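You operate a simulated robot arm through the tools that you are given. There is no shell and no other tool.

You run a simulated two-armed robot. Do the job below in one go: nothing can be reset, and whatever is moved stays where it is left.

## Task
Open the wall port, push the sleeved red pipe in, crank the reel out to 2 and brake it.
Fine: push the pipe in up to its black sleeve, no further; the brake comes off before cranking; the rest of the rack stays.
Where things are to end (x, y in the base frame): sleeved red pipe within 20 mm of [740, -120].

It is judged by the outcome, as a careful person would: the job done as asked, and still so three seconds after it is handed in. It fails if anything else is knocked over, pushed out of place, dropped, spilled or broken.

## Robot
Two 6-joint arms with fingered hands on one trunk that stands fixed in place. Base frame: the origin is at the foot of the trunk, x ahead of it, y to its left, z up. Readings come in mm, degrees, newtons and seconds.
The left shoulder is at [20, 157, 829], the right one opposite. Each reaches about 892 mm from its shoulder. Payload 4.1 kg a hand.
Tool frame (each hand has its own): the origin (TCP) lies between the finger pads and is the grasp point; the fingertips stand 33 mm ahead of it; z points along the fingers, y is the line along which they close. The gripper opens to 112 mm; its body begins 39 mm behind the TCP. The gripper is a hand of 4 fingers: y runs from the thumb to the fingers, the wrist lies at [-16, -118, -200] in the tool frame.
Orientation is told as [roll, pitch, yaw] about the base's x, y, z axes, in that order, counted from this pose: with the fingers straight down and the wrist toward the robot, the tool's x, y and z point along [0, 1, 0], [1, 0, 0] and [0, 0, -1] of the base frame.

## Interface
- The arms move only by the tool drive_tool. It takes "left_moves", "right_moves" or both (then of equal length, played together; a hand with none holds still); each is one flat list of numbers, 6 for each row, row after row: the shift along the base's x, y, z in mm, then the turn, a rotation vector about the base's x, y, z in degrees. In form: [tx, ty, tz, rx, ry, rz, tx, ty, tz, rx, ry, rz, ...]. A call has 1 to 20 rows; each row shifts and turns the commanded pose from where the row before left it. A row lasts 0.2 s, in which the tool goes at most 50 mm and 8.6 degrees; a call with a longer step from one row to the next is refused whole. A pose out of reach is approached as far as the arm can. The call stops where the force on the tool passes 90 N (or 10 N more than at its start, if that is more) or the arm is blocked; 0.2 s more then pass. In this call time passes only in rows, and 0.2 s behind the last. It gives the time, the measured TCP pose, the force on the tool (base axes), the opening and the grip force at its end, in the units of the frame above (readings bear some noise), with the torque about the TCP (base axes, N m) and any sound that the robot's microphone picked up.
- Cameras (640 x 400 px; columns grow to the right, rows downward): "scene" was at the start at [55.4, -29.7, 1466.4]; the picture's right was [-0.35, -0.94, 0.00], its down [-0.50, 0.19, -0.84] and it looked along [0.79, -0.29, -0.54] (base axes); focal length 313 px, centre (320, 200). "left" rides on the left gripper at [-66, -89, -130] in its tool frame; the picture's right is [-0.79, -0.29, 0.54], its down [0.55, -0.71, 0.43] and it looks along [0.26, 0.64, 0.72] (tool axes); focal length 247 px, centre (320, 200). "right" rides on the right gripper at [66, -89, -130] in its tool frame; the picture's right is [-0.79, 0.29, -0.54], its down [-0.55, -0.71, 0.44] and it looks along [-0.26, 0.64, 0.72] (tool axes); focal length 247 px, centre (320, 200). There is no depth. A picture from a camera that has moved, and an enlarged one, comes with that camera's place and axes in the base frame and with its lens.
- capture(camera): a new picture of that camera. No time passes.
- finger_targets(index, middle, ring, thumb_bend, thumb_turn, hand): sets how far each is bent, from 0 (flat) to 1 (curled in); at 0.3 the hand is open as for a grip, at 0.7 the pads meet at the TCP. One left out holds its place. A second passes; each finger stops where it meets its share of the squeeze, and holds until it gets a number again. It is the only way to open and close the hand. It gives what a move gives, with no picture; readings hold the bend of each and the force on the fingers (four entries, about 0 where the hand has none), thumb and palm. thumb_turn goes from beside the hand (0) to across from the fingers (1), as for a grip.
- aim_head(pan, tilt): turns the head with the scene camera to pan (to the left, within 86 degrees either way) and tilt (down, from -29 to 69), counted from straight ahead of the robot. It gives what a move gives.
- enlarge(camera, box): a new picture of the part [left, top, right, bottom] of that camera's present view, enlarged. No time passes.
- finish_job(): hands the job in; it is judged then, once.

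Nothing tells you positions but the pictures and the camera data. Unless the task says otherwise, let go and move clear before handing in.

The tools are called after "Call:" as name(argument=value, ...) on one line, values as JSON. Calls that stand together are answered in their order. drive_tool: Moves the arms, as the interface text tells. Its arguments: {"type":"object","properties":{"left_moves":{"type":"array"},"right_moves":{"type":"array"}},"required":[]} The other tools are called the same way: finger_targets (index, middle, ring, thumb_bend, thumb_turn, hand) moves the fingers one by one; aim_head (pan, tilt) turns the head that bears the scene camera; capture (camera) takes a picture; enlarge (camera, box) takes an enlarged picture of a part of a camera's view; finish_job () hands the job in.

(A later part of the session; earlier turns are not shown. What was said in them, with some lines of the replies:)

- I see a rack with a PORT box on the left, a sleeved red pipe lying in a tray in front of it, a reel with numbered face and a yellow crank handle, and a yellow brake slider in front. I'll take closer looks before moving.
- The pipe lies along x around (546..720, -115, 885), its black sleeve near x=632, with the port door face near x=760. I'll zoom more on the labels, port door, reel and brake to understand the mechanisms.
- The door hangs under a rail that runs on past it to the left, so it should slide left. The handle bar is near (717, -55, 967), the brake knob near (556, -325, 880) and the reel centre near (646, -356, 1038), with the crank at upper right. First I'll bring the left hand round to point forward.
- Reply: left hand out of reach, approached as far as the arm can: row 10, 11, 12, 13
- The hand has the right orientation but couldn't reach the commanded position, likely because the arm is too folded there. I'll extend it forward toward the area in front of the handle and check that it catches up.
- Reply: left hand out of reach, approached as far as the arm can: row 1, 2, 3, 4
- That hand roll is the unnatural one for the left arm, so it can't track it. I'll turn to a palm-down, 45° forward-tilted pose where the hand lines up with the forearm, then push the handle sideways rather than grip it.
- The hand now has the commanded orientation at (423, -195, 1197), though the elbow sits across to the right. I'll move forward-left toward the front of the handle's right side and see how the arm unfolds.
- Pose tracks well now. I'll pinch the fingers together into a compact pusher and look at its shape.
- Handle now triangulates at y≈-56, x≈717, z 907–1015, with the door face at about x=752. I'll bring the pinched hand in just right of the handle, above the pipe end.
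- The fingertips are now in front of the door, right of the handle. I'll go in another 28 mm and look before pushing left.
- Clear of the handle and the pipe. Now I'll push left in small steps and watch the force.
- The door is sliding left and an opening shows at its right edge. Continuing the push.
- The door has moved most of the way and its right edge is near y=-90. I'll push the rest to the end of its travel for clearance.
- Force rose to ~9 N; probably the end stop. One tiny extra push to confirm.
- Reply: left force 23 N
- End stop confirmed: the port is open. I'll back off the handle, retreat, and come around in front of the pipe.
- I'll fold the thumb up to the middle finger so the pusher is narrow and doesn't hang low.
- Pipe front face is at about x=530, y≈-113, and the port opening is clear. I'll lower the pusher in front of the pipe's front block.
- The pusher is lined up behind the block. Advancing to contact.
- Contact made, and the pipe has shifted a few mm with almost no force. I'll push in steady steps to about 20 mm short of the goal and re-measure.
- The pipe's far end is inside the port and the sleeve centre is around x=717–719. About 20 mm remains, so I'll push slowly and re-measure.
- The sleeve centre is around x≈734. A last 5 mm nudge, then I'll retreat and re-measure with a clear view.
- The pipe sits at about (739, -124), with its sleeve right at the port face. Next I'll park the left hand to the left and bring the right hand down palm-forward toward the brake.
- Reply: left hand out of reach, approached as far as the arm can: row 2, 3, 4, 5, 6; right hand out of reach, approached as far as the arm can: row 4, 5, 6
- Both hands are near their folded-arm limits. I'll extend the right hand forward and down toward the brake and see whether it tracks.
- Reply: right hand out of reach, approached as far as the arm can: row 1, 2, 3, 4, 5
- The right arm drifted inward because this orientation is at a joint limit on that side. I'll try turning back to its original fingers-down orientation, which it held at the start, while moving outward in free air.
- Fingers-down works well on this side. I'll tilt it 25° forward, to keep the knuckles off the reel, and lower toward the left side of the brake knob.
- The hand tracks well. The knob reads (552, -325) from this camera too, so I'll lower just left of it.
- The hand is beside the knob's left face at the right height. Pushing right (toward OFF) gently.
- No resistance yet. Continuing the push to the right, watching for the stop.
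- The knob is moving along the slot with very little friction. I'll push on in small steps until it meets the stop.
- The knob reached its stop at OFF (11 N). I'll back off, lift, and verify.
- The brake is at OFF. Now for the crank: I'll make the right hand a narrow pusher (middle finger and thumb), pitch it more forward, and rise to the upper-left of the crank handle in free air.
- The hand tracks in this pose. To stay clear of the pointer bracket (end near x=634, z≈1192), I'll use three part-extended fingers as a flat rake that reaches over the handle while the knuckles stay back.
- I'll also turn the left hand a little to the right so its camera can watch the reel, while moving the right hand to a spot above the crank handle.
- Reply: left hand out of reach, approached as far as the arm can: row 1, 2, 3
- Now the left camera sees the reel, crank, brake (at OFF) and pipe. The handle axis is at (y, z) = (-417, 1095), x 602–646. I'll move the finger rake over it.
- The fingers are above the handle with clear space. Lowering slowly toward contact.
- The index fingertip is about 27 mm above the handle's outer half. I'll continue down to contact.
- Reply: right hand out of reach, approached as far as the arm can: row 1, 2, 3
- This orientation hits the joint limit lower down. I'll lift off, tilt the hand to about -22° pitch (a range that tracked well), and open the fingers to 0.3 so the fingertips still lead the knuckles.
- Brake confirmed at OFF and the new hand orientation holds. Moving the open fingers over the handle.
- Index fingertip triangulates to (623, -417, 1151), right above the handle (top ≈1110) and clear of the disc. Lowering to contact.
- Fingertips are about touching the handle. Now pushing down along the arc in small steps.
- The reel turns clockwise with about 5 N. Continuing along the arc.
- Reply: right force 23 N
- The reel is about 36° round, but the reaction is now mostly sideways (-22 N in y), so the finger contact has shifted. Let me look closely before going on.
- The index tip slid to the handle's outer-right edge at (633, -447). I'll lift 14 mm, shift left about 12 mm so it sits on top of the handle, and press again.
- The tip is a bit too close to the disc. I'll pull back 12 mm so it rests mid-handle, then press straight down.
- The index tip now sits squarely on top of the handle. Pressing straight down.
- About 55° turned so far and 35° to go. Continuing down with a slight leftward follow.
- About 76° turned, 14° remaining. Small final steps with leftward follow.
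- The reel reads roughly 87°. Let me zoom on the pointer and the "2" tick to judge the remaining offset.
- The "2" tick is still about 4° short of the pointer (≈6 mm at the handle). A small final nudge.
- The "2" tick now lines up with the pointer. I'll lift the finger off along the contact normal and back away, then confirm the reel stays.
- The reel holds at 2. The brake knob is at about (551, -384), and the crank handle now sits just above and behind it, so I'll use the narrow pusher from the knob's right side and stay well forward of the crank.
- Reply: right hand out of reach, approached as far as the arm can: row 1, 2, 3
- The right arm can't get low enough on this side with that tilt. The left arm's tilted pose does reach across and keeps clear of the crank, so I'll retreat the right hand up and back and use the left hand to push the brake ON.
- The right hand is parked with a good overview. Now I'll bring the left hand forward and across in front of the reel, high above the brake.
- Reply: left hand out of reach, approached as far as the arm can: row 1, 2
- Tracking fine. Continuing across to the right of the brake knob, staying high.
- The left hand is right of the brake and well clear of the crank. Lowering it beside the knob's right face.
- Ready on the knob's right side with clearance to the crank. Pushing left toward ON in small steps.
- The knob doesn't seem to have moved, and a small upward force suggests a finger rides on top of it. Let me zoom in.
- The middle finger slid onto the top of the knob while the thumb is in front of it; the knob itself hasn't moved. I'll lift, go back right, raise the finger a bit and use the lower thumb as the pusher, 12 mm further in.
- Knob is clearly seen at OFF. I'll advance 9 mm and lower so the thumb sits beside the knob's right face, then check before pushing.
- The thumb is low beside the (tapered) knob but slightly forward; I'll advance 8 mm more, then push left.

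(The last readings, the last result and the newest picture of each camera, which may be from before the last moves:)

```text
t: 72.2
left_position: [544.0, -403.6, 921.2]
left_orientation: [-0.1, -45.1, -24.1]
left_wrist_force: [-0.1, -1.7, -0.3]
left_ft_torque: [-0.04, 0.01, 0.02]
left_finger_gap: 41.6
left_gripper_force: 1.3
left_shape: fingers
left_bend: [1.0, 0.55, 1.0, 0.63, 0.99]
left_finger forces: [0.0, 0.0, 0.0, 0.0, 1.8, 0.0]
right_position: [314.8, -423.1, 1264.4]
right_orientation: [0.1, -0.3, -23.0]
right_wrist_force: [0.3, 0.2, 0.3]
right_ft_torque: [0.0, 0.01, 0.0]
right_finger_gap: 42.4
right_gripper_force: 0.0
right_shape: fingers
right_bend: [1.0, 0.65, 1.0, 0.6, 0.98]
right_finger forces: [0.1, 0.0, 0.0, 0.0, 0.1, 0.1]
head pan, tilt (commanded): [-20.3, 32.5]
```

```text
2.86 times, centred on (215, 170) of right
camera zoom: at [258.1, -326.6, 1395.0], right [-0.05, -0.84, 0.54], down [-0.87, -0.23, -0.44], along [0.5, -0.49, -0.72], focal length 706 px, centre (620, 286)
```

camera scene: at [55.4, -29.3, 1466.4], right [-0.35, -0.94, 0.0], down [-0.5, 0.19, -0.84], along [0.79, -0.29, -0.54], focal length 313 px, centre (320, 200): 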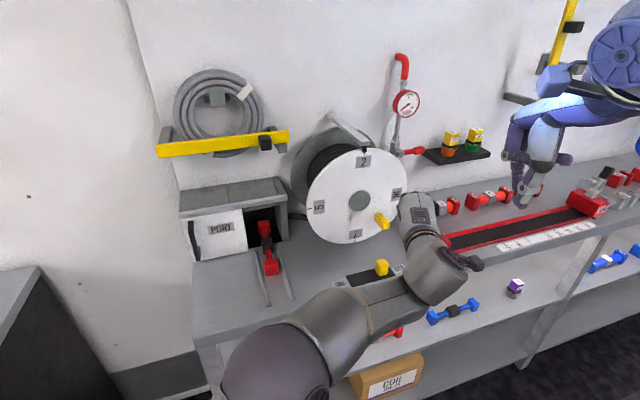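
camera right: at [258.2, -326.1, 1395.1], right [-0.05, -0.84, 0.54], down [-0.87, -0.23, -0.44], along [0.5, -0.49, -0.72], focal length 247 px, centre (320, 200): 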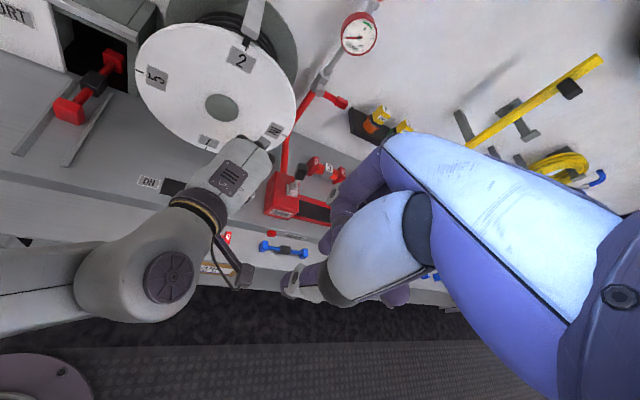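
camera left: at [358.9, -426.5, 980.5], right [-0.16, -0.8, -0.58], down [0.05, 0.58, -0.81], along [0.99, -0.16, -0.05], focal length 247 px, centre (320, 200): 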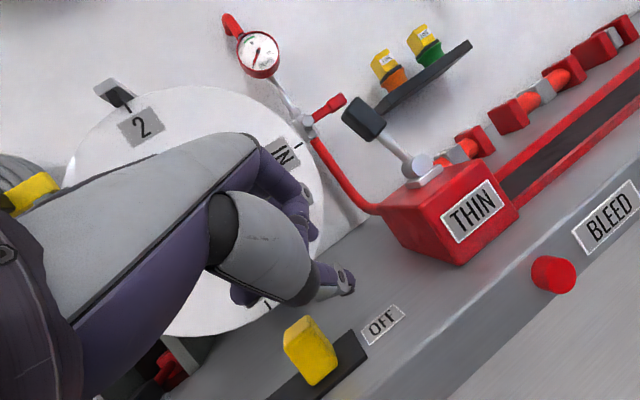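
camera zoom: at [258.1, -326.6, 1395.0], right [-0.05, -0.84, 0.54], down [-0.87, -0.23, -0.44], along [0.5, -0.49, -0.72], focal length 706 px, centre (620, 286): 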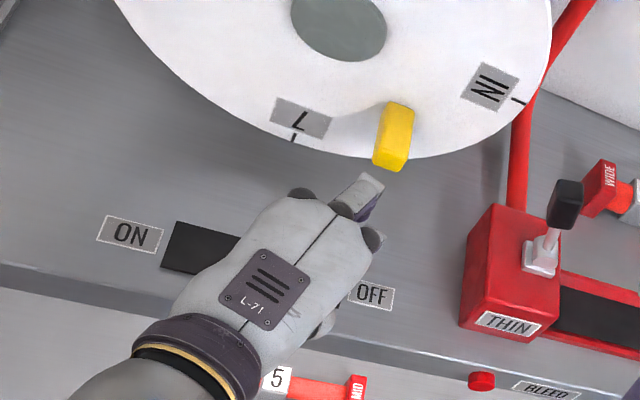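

Thumb contact on the knob (≈2 N), and the reel hasn't been touched. Continuing the push left.

Call:
drive_tool(left_moves=[0, 7, 0, 0, 0, 0, 0, 7, 0, 0, 0, 0, 0, 7, 0, 0, 0, 0, 0, 7, 0, 0, 0, 0])

Call:
enlarge(camera="left", box=[220, 200, 440, 400])

Call:
enlarge(camera="right", box=[130, 100, 300, 240])

```text
t: 73.2
left_position: [545.1, -375.2, 920.8]
left_orientation: [0.0, -45.1, -23.8]
left_wrist_force: [0.2, -0.4, -0.1]
left_ft_torque: [0.0, 0.02, 0.03]
left_finger_gap: 41.4
left_gripper_force: 0.3
left_shape: fingers
left_bend: [1.0, 0.55, 1.0, 0.63, 0.99]
left_finger forces: [0.1, 0.0, 0.1, 0.1, 0.7, 0.1]
right_position: [315.7, -422.0, 1266.4]
right_orientation: [0.1, -0.2, -22.9]
right_wrist_force: [0.5, -0.8, -0.1]
right_ft_torque: [-0.02, -0.02, 0.01]
right_finger_gap: 42.4
right_gripper_force: 0.1
right_shape: fingers
right_bend: [1.0, 0.65, 1.0, 0.6, 0.98]
right_finger forces: [0.1, 0.0, 0.1, 0.0, 0.0, 0.1]
head pan, tilt (commanded): [-20.3, 32.5]
```

```text
2.00 times, centred on (330, 300) of left
camera zoom: at [375.8, -371.6, 949.3], right [-0.16, -0.8, -0.58], down [0.05, 0.58, -0.81], along [0.99, -0.16, -0.05], focal length 494 px, centre (300, 0)
```

zoom: 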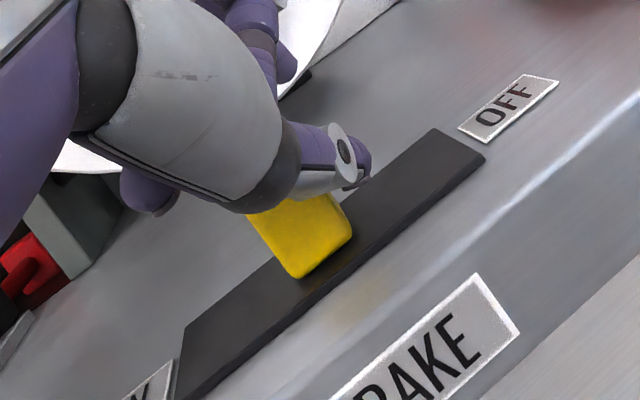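

```text
2.86 times, centred on (215, 170) of right
camera zoom: at [258.1, -326.5, 1395.0], right [-0.05, -0.84, 0.54], down [-0.87, -0.23, -0.44], along [0.5, -0.49, -0.72], focal length 706 px, centre (620, 286)
```

zoom: 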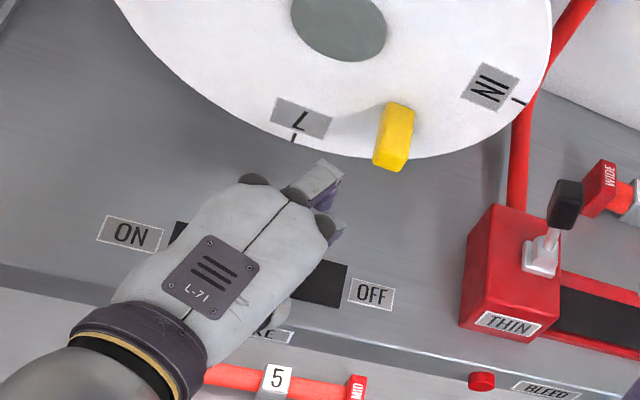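

The knob now moves with the thumb. Continuing to the ON end.

Call:
drive_tool(left_moves=[0, 7, 0, 0, 0, 0, 0, 7, 0, 0, 0, 0, 0, 6, 0, 0, 0, 0, 0, 5, 0, 0, 0, 0])

Call:
enlarge(camera="left", box=[220, 200, 440, 400])

```text
t: 74.2
left_position: [544.5, -350.1, 920.6]
left_orientation: [-0.2, -45.1, -23.9]
left_wrist_force: [1.3, -0.1, -0.2]
left_ft_torque: [-0.03, -0.01, -0.02]
left_finger_gap: 41.4
left_gripper_force: 0.1
left_shape: fingers
left_bend: [1.0, 0.55, 1.0, 0.63, 0.99]
left_finger forces: [0.0, 0.0, 0.1, 0.0, 0.1, 0.0]
right_position: [315.1, -421.2, 1265.3]
right_orientation: [0.2, -0.3, -22.9]
right_wrist_force: [0.0, 0.3, -0.8]
right_ft_torque: [0.04, 0.0, -0.01]
right_finger_gap: 42.2
right_gripper_force: 0.0
right_shape: fingers
right_bend: [1.0, 0.65, 1.0, 0.6, 0.98]
right_finger forces: [0.1, 0.0, 0.0, 0.0, 0.0, 0.0]
head pan, tilt (commanded): [-20.3, 32.5]
```

```text
2.00 times, centred on (330, 300) of left
camera zoom: at [375.8, -346.2, 949.3], right [-0.16, -0.8, -0.58], down [0.05, 0.58, -0.81], along [0.99, -0.16, -0.05], focal length 494 px, centre (300, 0)
```

zoom: 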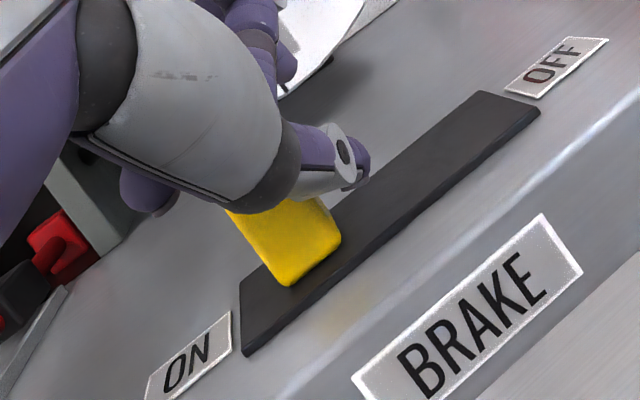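

The knob looks back at its original ON place. A few more mm to confirm that it's against the stop.

Call:
drive_tool(left_moves=[0, 4, 0, 0, 0, 0, 0, 4, 0, 0, 0, 0, 0, 3, 0, 0, 0, 0])

Call:
enlarge(camera="left", box=[220, 200, 440, 400])

```text
t: 75.0
left_position: [544.9, -338.5, 921.5]
left_orientation: [0.1, -45.1, -23.9]
left_wrist_force: [-0.1, -7.9, -1.4]
left_ft_torque: [-0.22, -0.04, 0.02]
left_finger_gap: 41.4
left_gripper_force: 3.7
left_shape: fingers
left_bend: [1.0, 0.55, 1.0, 0.64, 0.98]
left_finger forces: [0.0, 0.0, 0.0, 0.0, 7.1, 0.1]
right_position: [315.0, -422.0, 1265.5]
right_orientation: [0.1, -0.3, -22.9]
right_wrist_force: [0.2, 0.4, 0.7]
right_ft_torque: [-0.02, 0.01, 0.0]
right_finger_gap: 42.1
right_gripper_force: 0.0
right_shape: fingers
right_bend: [1.0, 0.65, 1.0, 0.6, 0.98]
right_finger forces: [0.0, 0.0, 0.0, 0.0, 0.0, 0.0]
head pan, tilt (commanded): [-20.3, 32.5]
```

```text
2.00 times, centred on (330, 300) of left
camera zoom: at [375.1, -335.1, 950.0], right [-0.16, -0.8, -0.58], down [0.05, 0.58, -0.81], along [0.99, -0.16, -0.05], focal length 494 px, centre (300, 0)
```

zoom: 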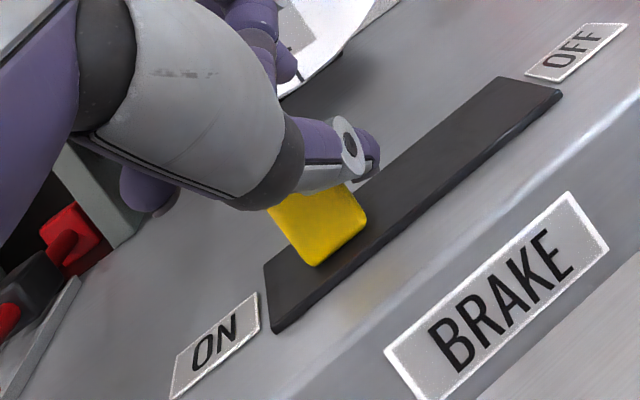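

The brake is firmly ON (8 N at the stop). I'll back off, lift, and withdraw the left hand.

Call:
drive_tool(left_moves=[0, -6, 0, 0, 0, 0, -3, -2, 8, 0, 0, 0, -8, 0, 20, 0, 0, 0, -10, 0, 30, 0, 0, 0, -10, 0, 30, 0, 0, 0, -5, 10, 30, 0, 0, 0, 0, 25, 20, 0, 0, 0, 0, 28, 0, 0, 0, 0, 0, 28, 0, 0, 0, 0, 0, 28, 0, 0, 0, 0])

Call:
capture(camera="scene")

Call:
capture(camera="right")

```text
t: 77.2
left_position: [509.7, -227.2, 1058.3]
left_orientation: [0.0, -45.1, -23.9]
left_wrist_force: [-0.5, 0.3, 0.6]
left_ft_torque: [0.02, -0.01, -0.02]
left_finger_gap: 41.6
left_gripper_force: 0.0
left_shape: fingers
left_bend: [1.0, 0.55, 1.0, 0.63, 0.99]
left_finger forces: [0.0, 0.0, 0.1, 0.0, 0.0, 0.0]
right_position: [315.5, -422.2, 1265.5]
right_orientation: [0.0, -0.4, -22.8]
right_wrist_force: [-0.1, -0.3, -0.5]
right_ft_torque: [0.02, 0.0, 0.0]
right_finger_gap: 42.0
right_gripper_force: 0.0
right_shape: fingers
right_bend: [1.0, 0.65, 1.0, 0.6, 0.98]
right_finger forces: [0.0, 0.0, 0.0, 0.0, 0.2, 0.1]
head pan, tilt (commanded): [-20.3, 32.5]
```

```text
taken
camera scene: at [55.4, -30.1, 1466.4], right [-0.35, -0.94, 0.0], down [-0.5, 0.19, -0.84], along [0.79, -0.29, -0.54], focal length 313 px, centre (320, 200)
```

scene: 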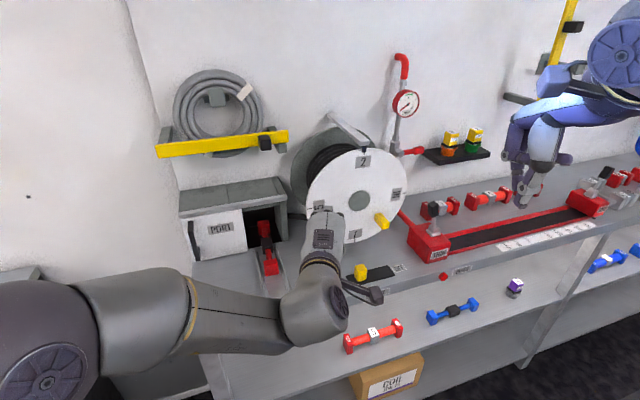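

```text
taken
camera right: at [258.1, -326.8, 1394.9], right [-0.05, -0.84, 0.54], down [-0.87, -0.23, -0.44], along [0.5, -0.49, -0.72], focal length 247 px, centre (320, 200)
```

right: 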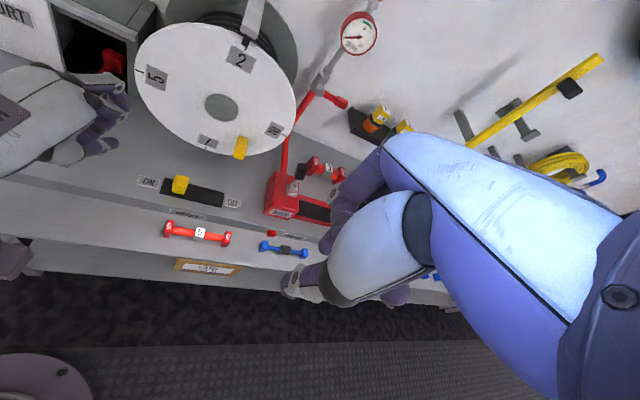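

Brake is back at ON and the reel is still at 2. I'll bring the left hand clear to the left and do a final check of everything.

Call:
drive_tool(left_moves=[-3, 27, 5, 0, 0, 0, -3, 27, 5, 0, 0, 0, -3, 27, 5, 0, 0, 0, -5, 27, 5, 0, 0, 0, -10, 27, 5, 0, 0, 0, -15, 25, 5, 0, 0, 0, -20, 20, 5, 0, 0, 0])

Call:
capture(camera="scene")

Call:
enlarge(camera="scene", box=[330, 130, 400, 190])

Call:
enlarge(camera="scene", box=[170, 170, 310, 310])

Call:
enlarge(camera="scene", box=[310, 220, 470, 330])

Call:
enlarge(camera="right", box=[0, 0, 320, 240])

Call:
capture(camera="left")

```text
t: 78.8
left_position: [444.1, -56.9, 1099.4]
left_orientation: [0.0, -44.9, -23.7]
left_wrist_force: [0.5, 0.5, 0.3]
left_ft_torque: [-0.01, 0.03, 0.0]
left_finger_gap: 41.5
left_gripper_force: 0.0
left_shape: fingers
left_bend: [1.0, 0.55, 1.0, 0.63, 0.99]
left_finger forces: [0.1, 0.0, 0.0, 0.1, 0.0, 0.1]
left hand out of reach, approached as far as the arm can: row 6, 7
right_position: [314.5, -421.9, 1264.6]
right_orientation: [0.0, -0.3, -22.9]
right_wrist_force: [-1.4, -0.4, -0.4]
right_ft_torque: [0.03, 0.04, 0.0]
right_finger_gap: 42.3
right_gripper_force: 0.1
right_shape: fingers
right_bend: [1.0, 0.65, 1.0, 0.6, 0.98]
right_finger forces: [0.1, 0.0, 0.1, 0.1, 0.0, 0.1]
head pan, tilt (commanded): [-20.3, 32.5]
```

```text
taken
camera scene: at [55.7, -29.9, 1466.4], right [-0.35, -0.94, 0.0], down [-0.5, 0.19, -0.84], along [0.79, -0.29, -0.54], focal length 313 px, centre (320, 200)
```

scene: 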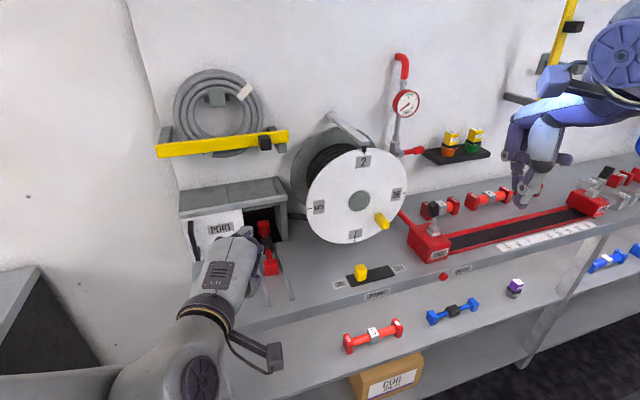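

```text
6.67 times, centred on (365, 160) of scene
camera zoom: at [55.7, -29.9, 1466.4], right [-0.35, -0.94, 0.0], down [-0.5, 0.19, -0.84], along [0.79, -0.29, -0.54], focal length 2087 px, centre (20, 467)
```

zoom: 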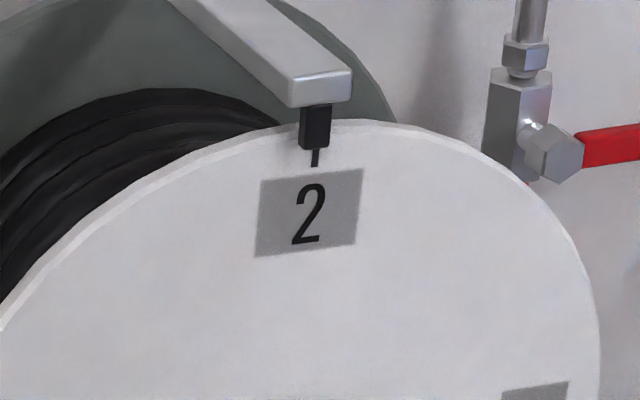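

```text
2.86 times, centred on (240, 240) of scene
camera zoom: at [55.7, -29.9, 1466.4], right [-0.35, -0.94, 0.0], down [-0.5, 0.19, -0.84], along [0.79, -0.29, -0.54], focal length 894 px, centre (549, 86)
```

zoom: 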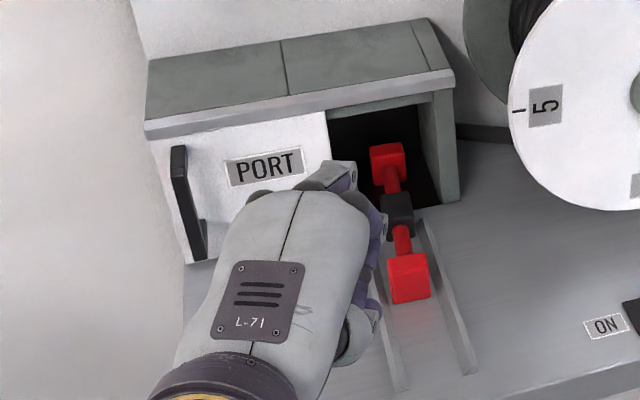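

```text
3.64 times, centred on (390, 275) of scene
camera zoom: at [55.7, -29.9, 1466.4], right [-0.35, -0.94, 0.0], down [-0.5, 0.19, -0.84], along [0.79, -0.29, -0.54], focal length 1138 px, centre (66, -73)
```

zoom: 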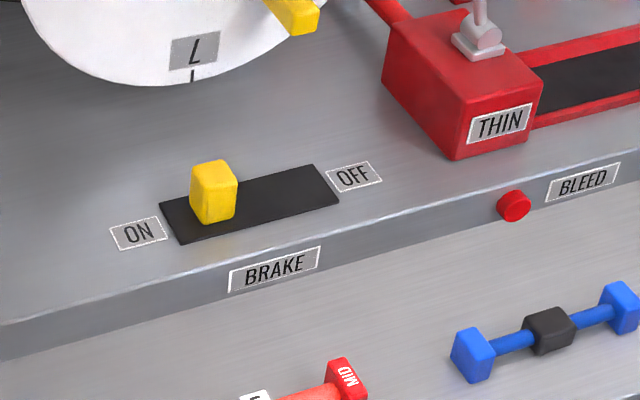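

```text
1.67 times, centred on (160, 120) of right
camera zoom: at [258.5, -326.7, 1394.9], right [-0.05, -0.84, 0.54], down [-0.87, -0.23, -0.44], along [0.5, -0.49, -0.72], focal length 412 px, centre (587, 333)
```

zoom: 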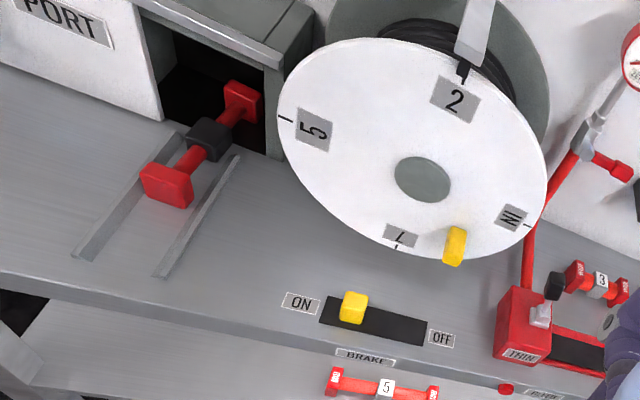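

```text
taken
camera left: at [275.3, -54.9, 1128.2], right [-0.15, -0.8, -0.58], down [0.04, 0.59, -0.81], along [0.99, -0.15, -0.06], focal length 247 px, centre (320, 200)
```

left: 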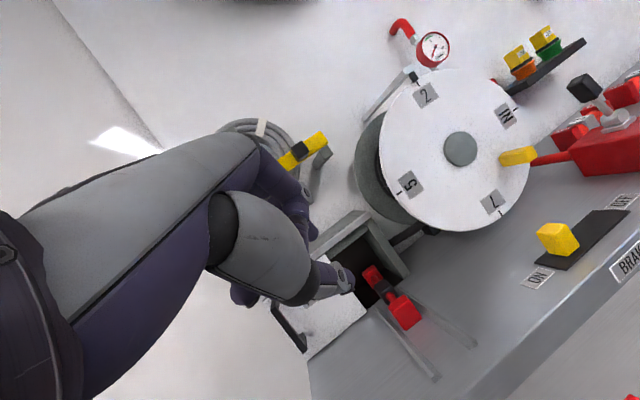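

The final check shows the door fully open and the pipe at about (739, -124) with its sleeve at the port face. The reel tick for "2" is under the pointer, the brake knob is back at ON, and the rest of the rack looks unchanged. Both hands are clear, so I'm handing the job in.

Call:
finish_job()

```text
The job is handed in.
```

The job is handed in, and my last check of the pictures showed every step done. No result from the judging came back to me.

- **Port:** the door slid left until it met its end stop, so the port is fully open.
- **Pipe:** it was pushed in to about (739, -124), within the 20 mm allowed around [740, -120]. Its black sleeve sits at the port face, and the pipe is turned about 5° from straight.
- **Reel:** I moved the brake to OFF first. I then cranked the reel clockwise until the "2" mark lined up under the pointer, and it stayed there after I let go.
- **Brake:** the knob is back at ON, pushed against its stop.

Everything else on the rack looked unchanged in the pictures. Both hands were clear before I handed in. On the first try at braking, a finger slid over the top of the knob; the knob did not move, and the second try worked.
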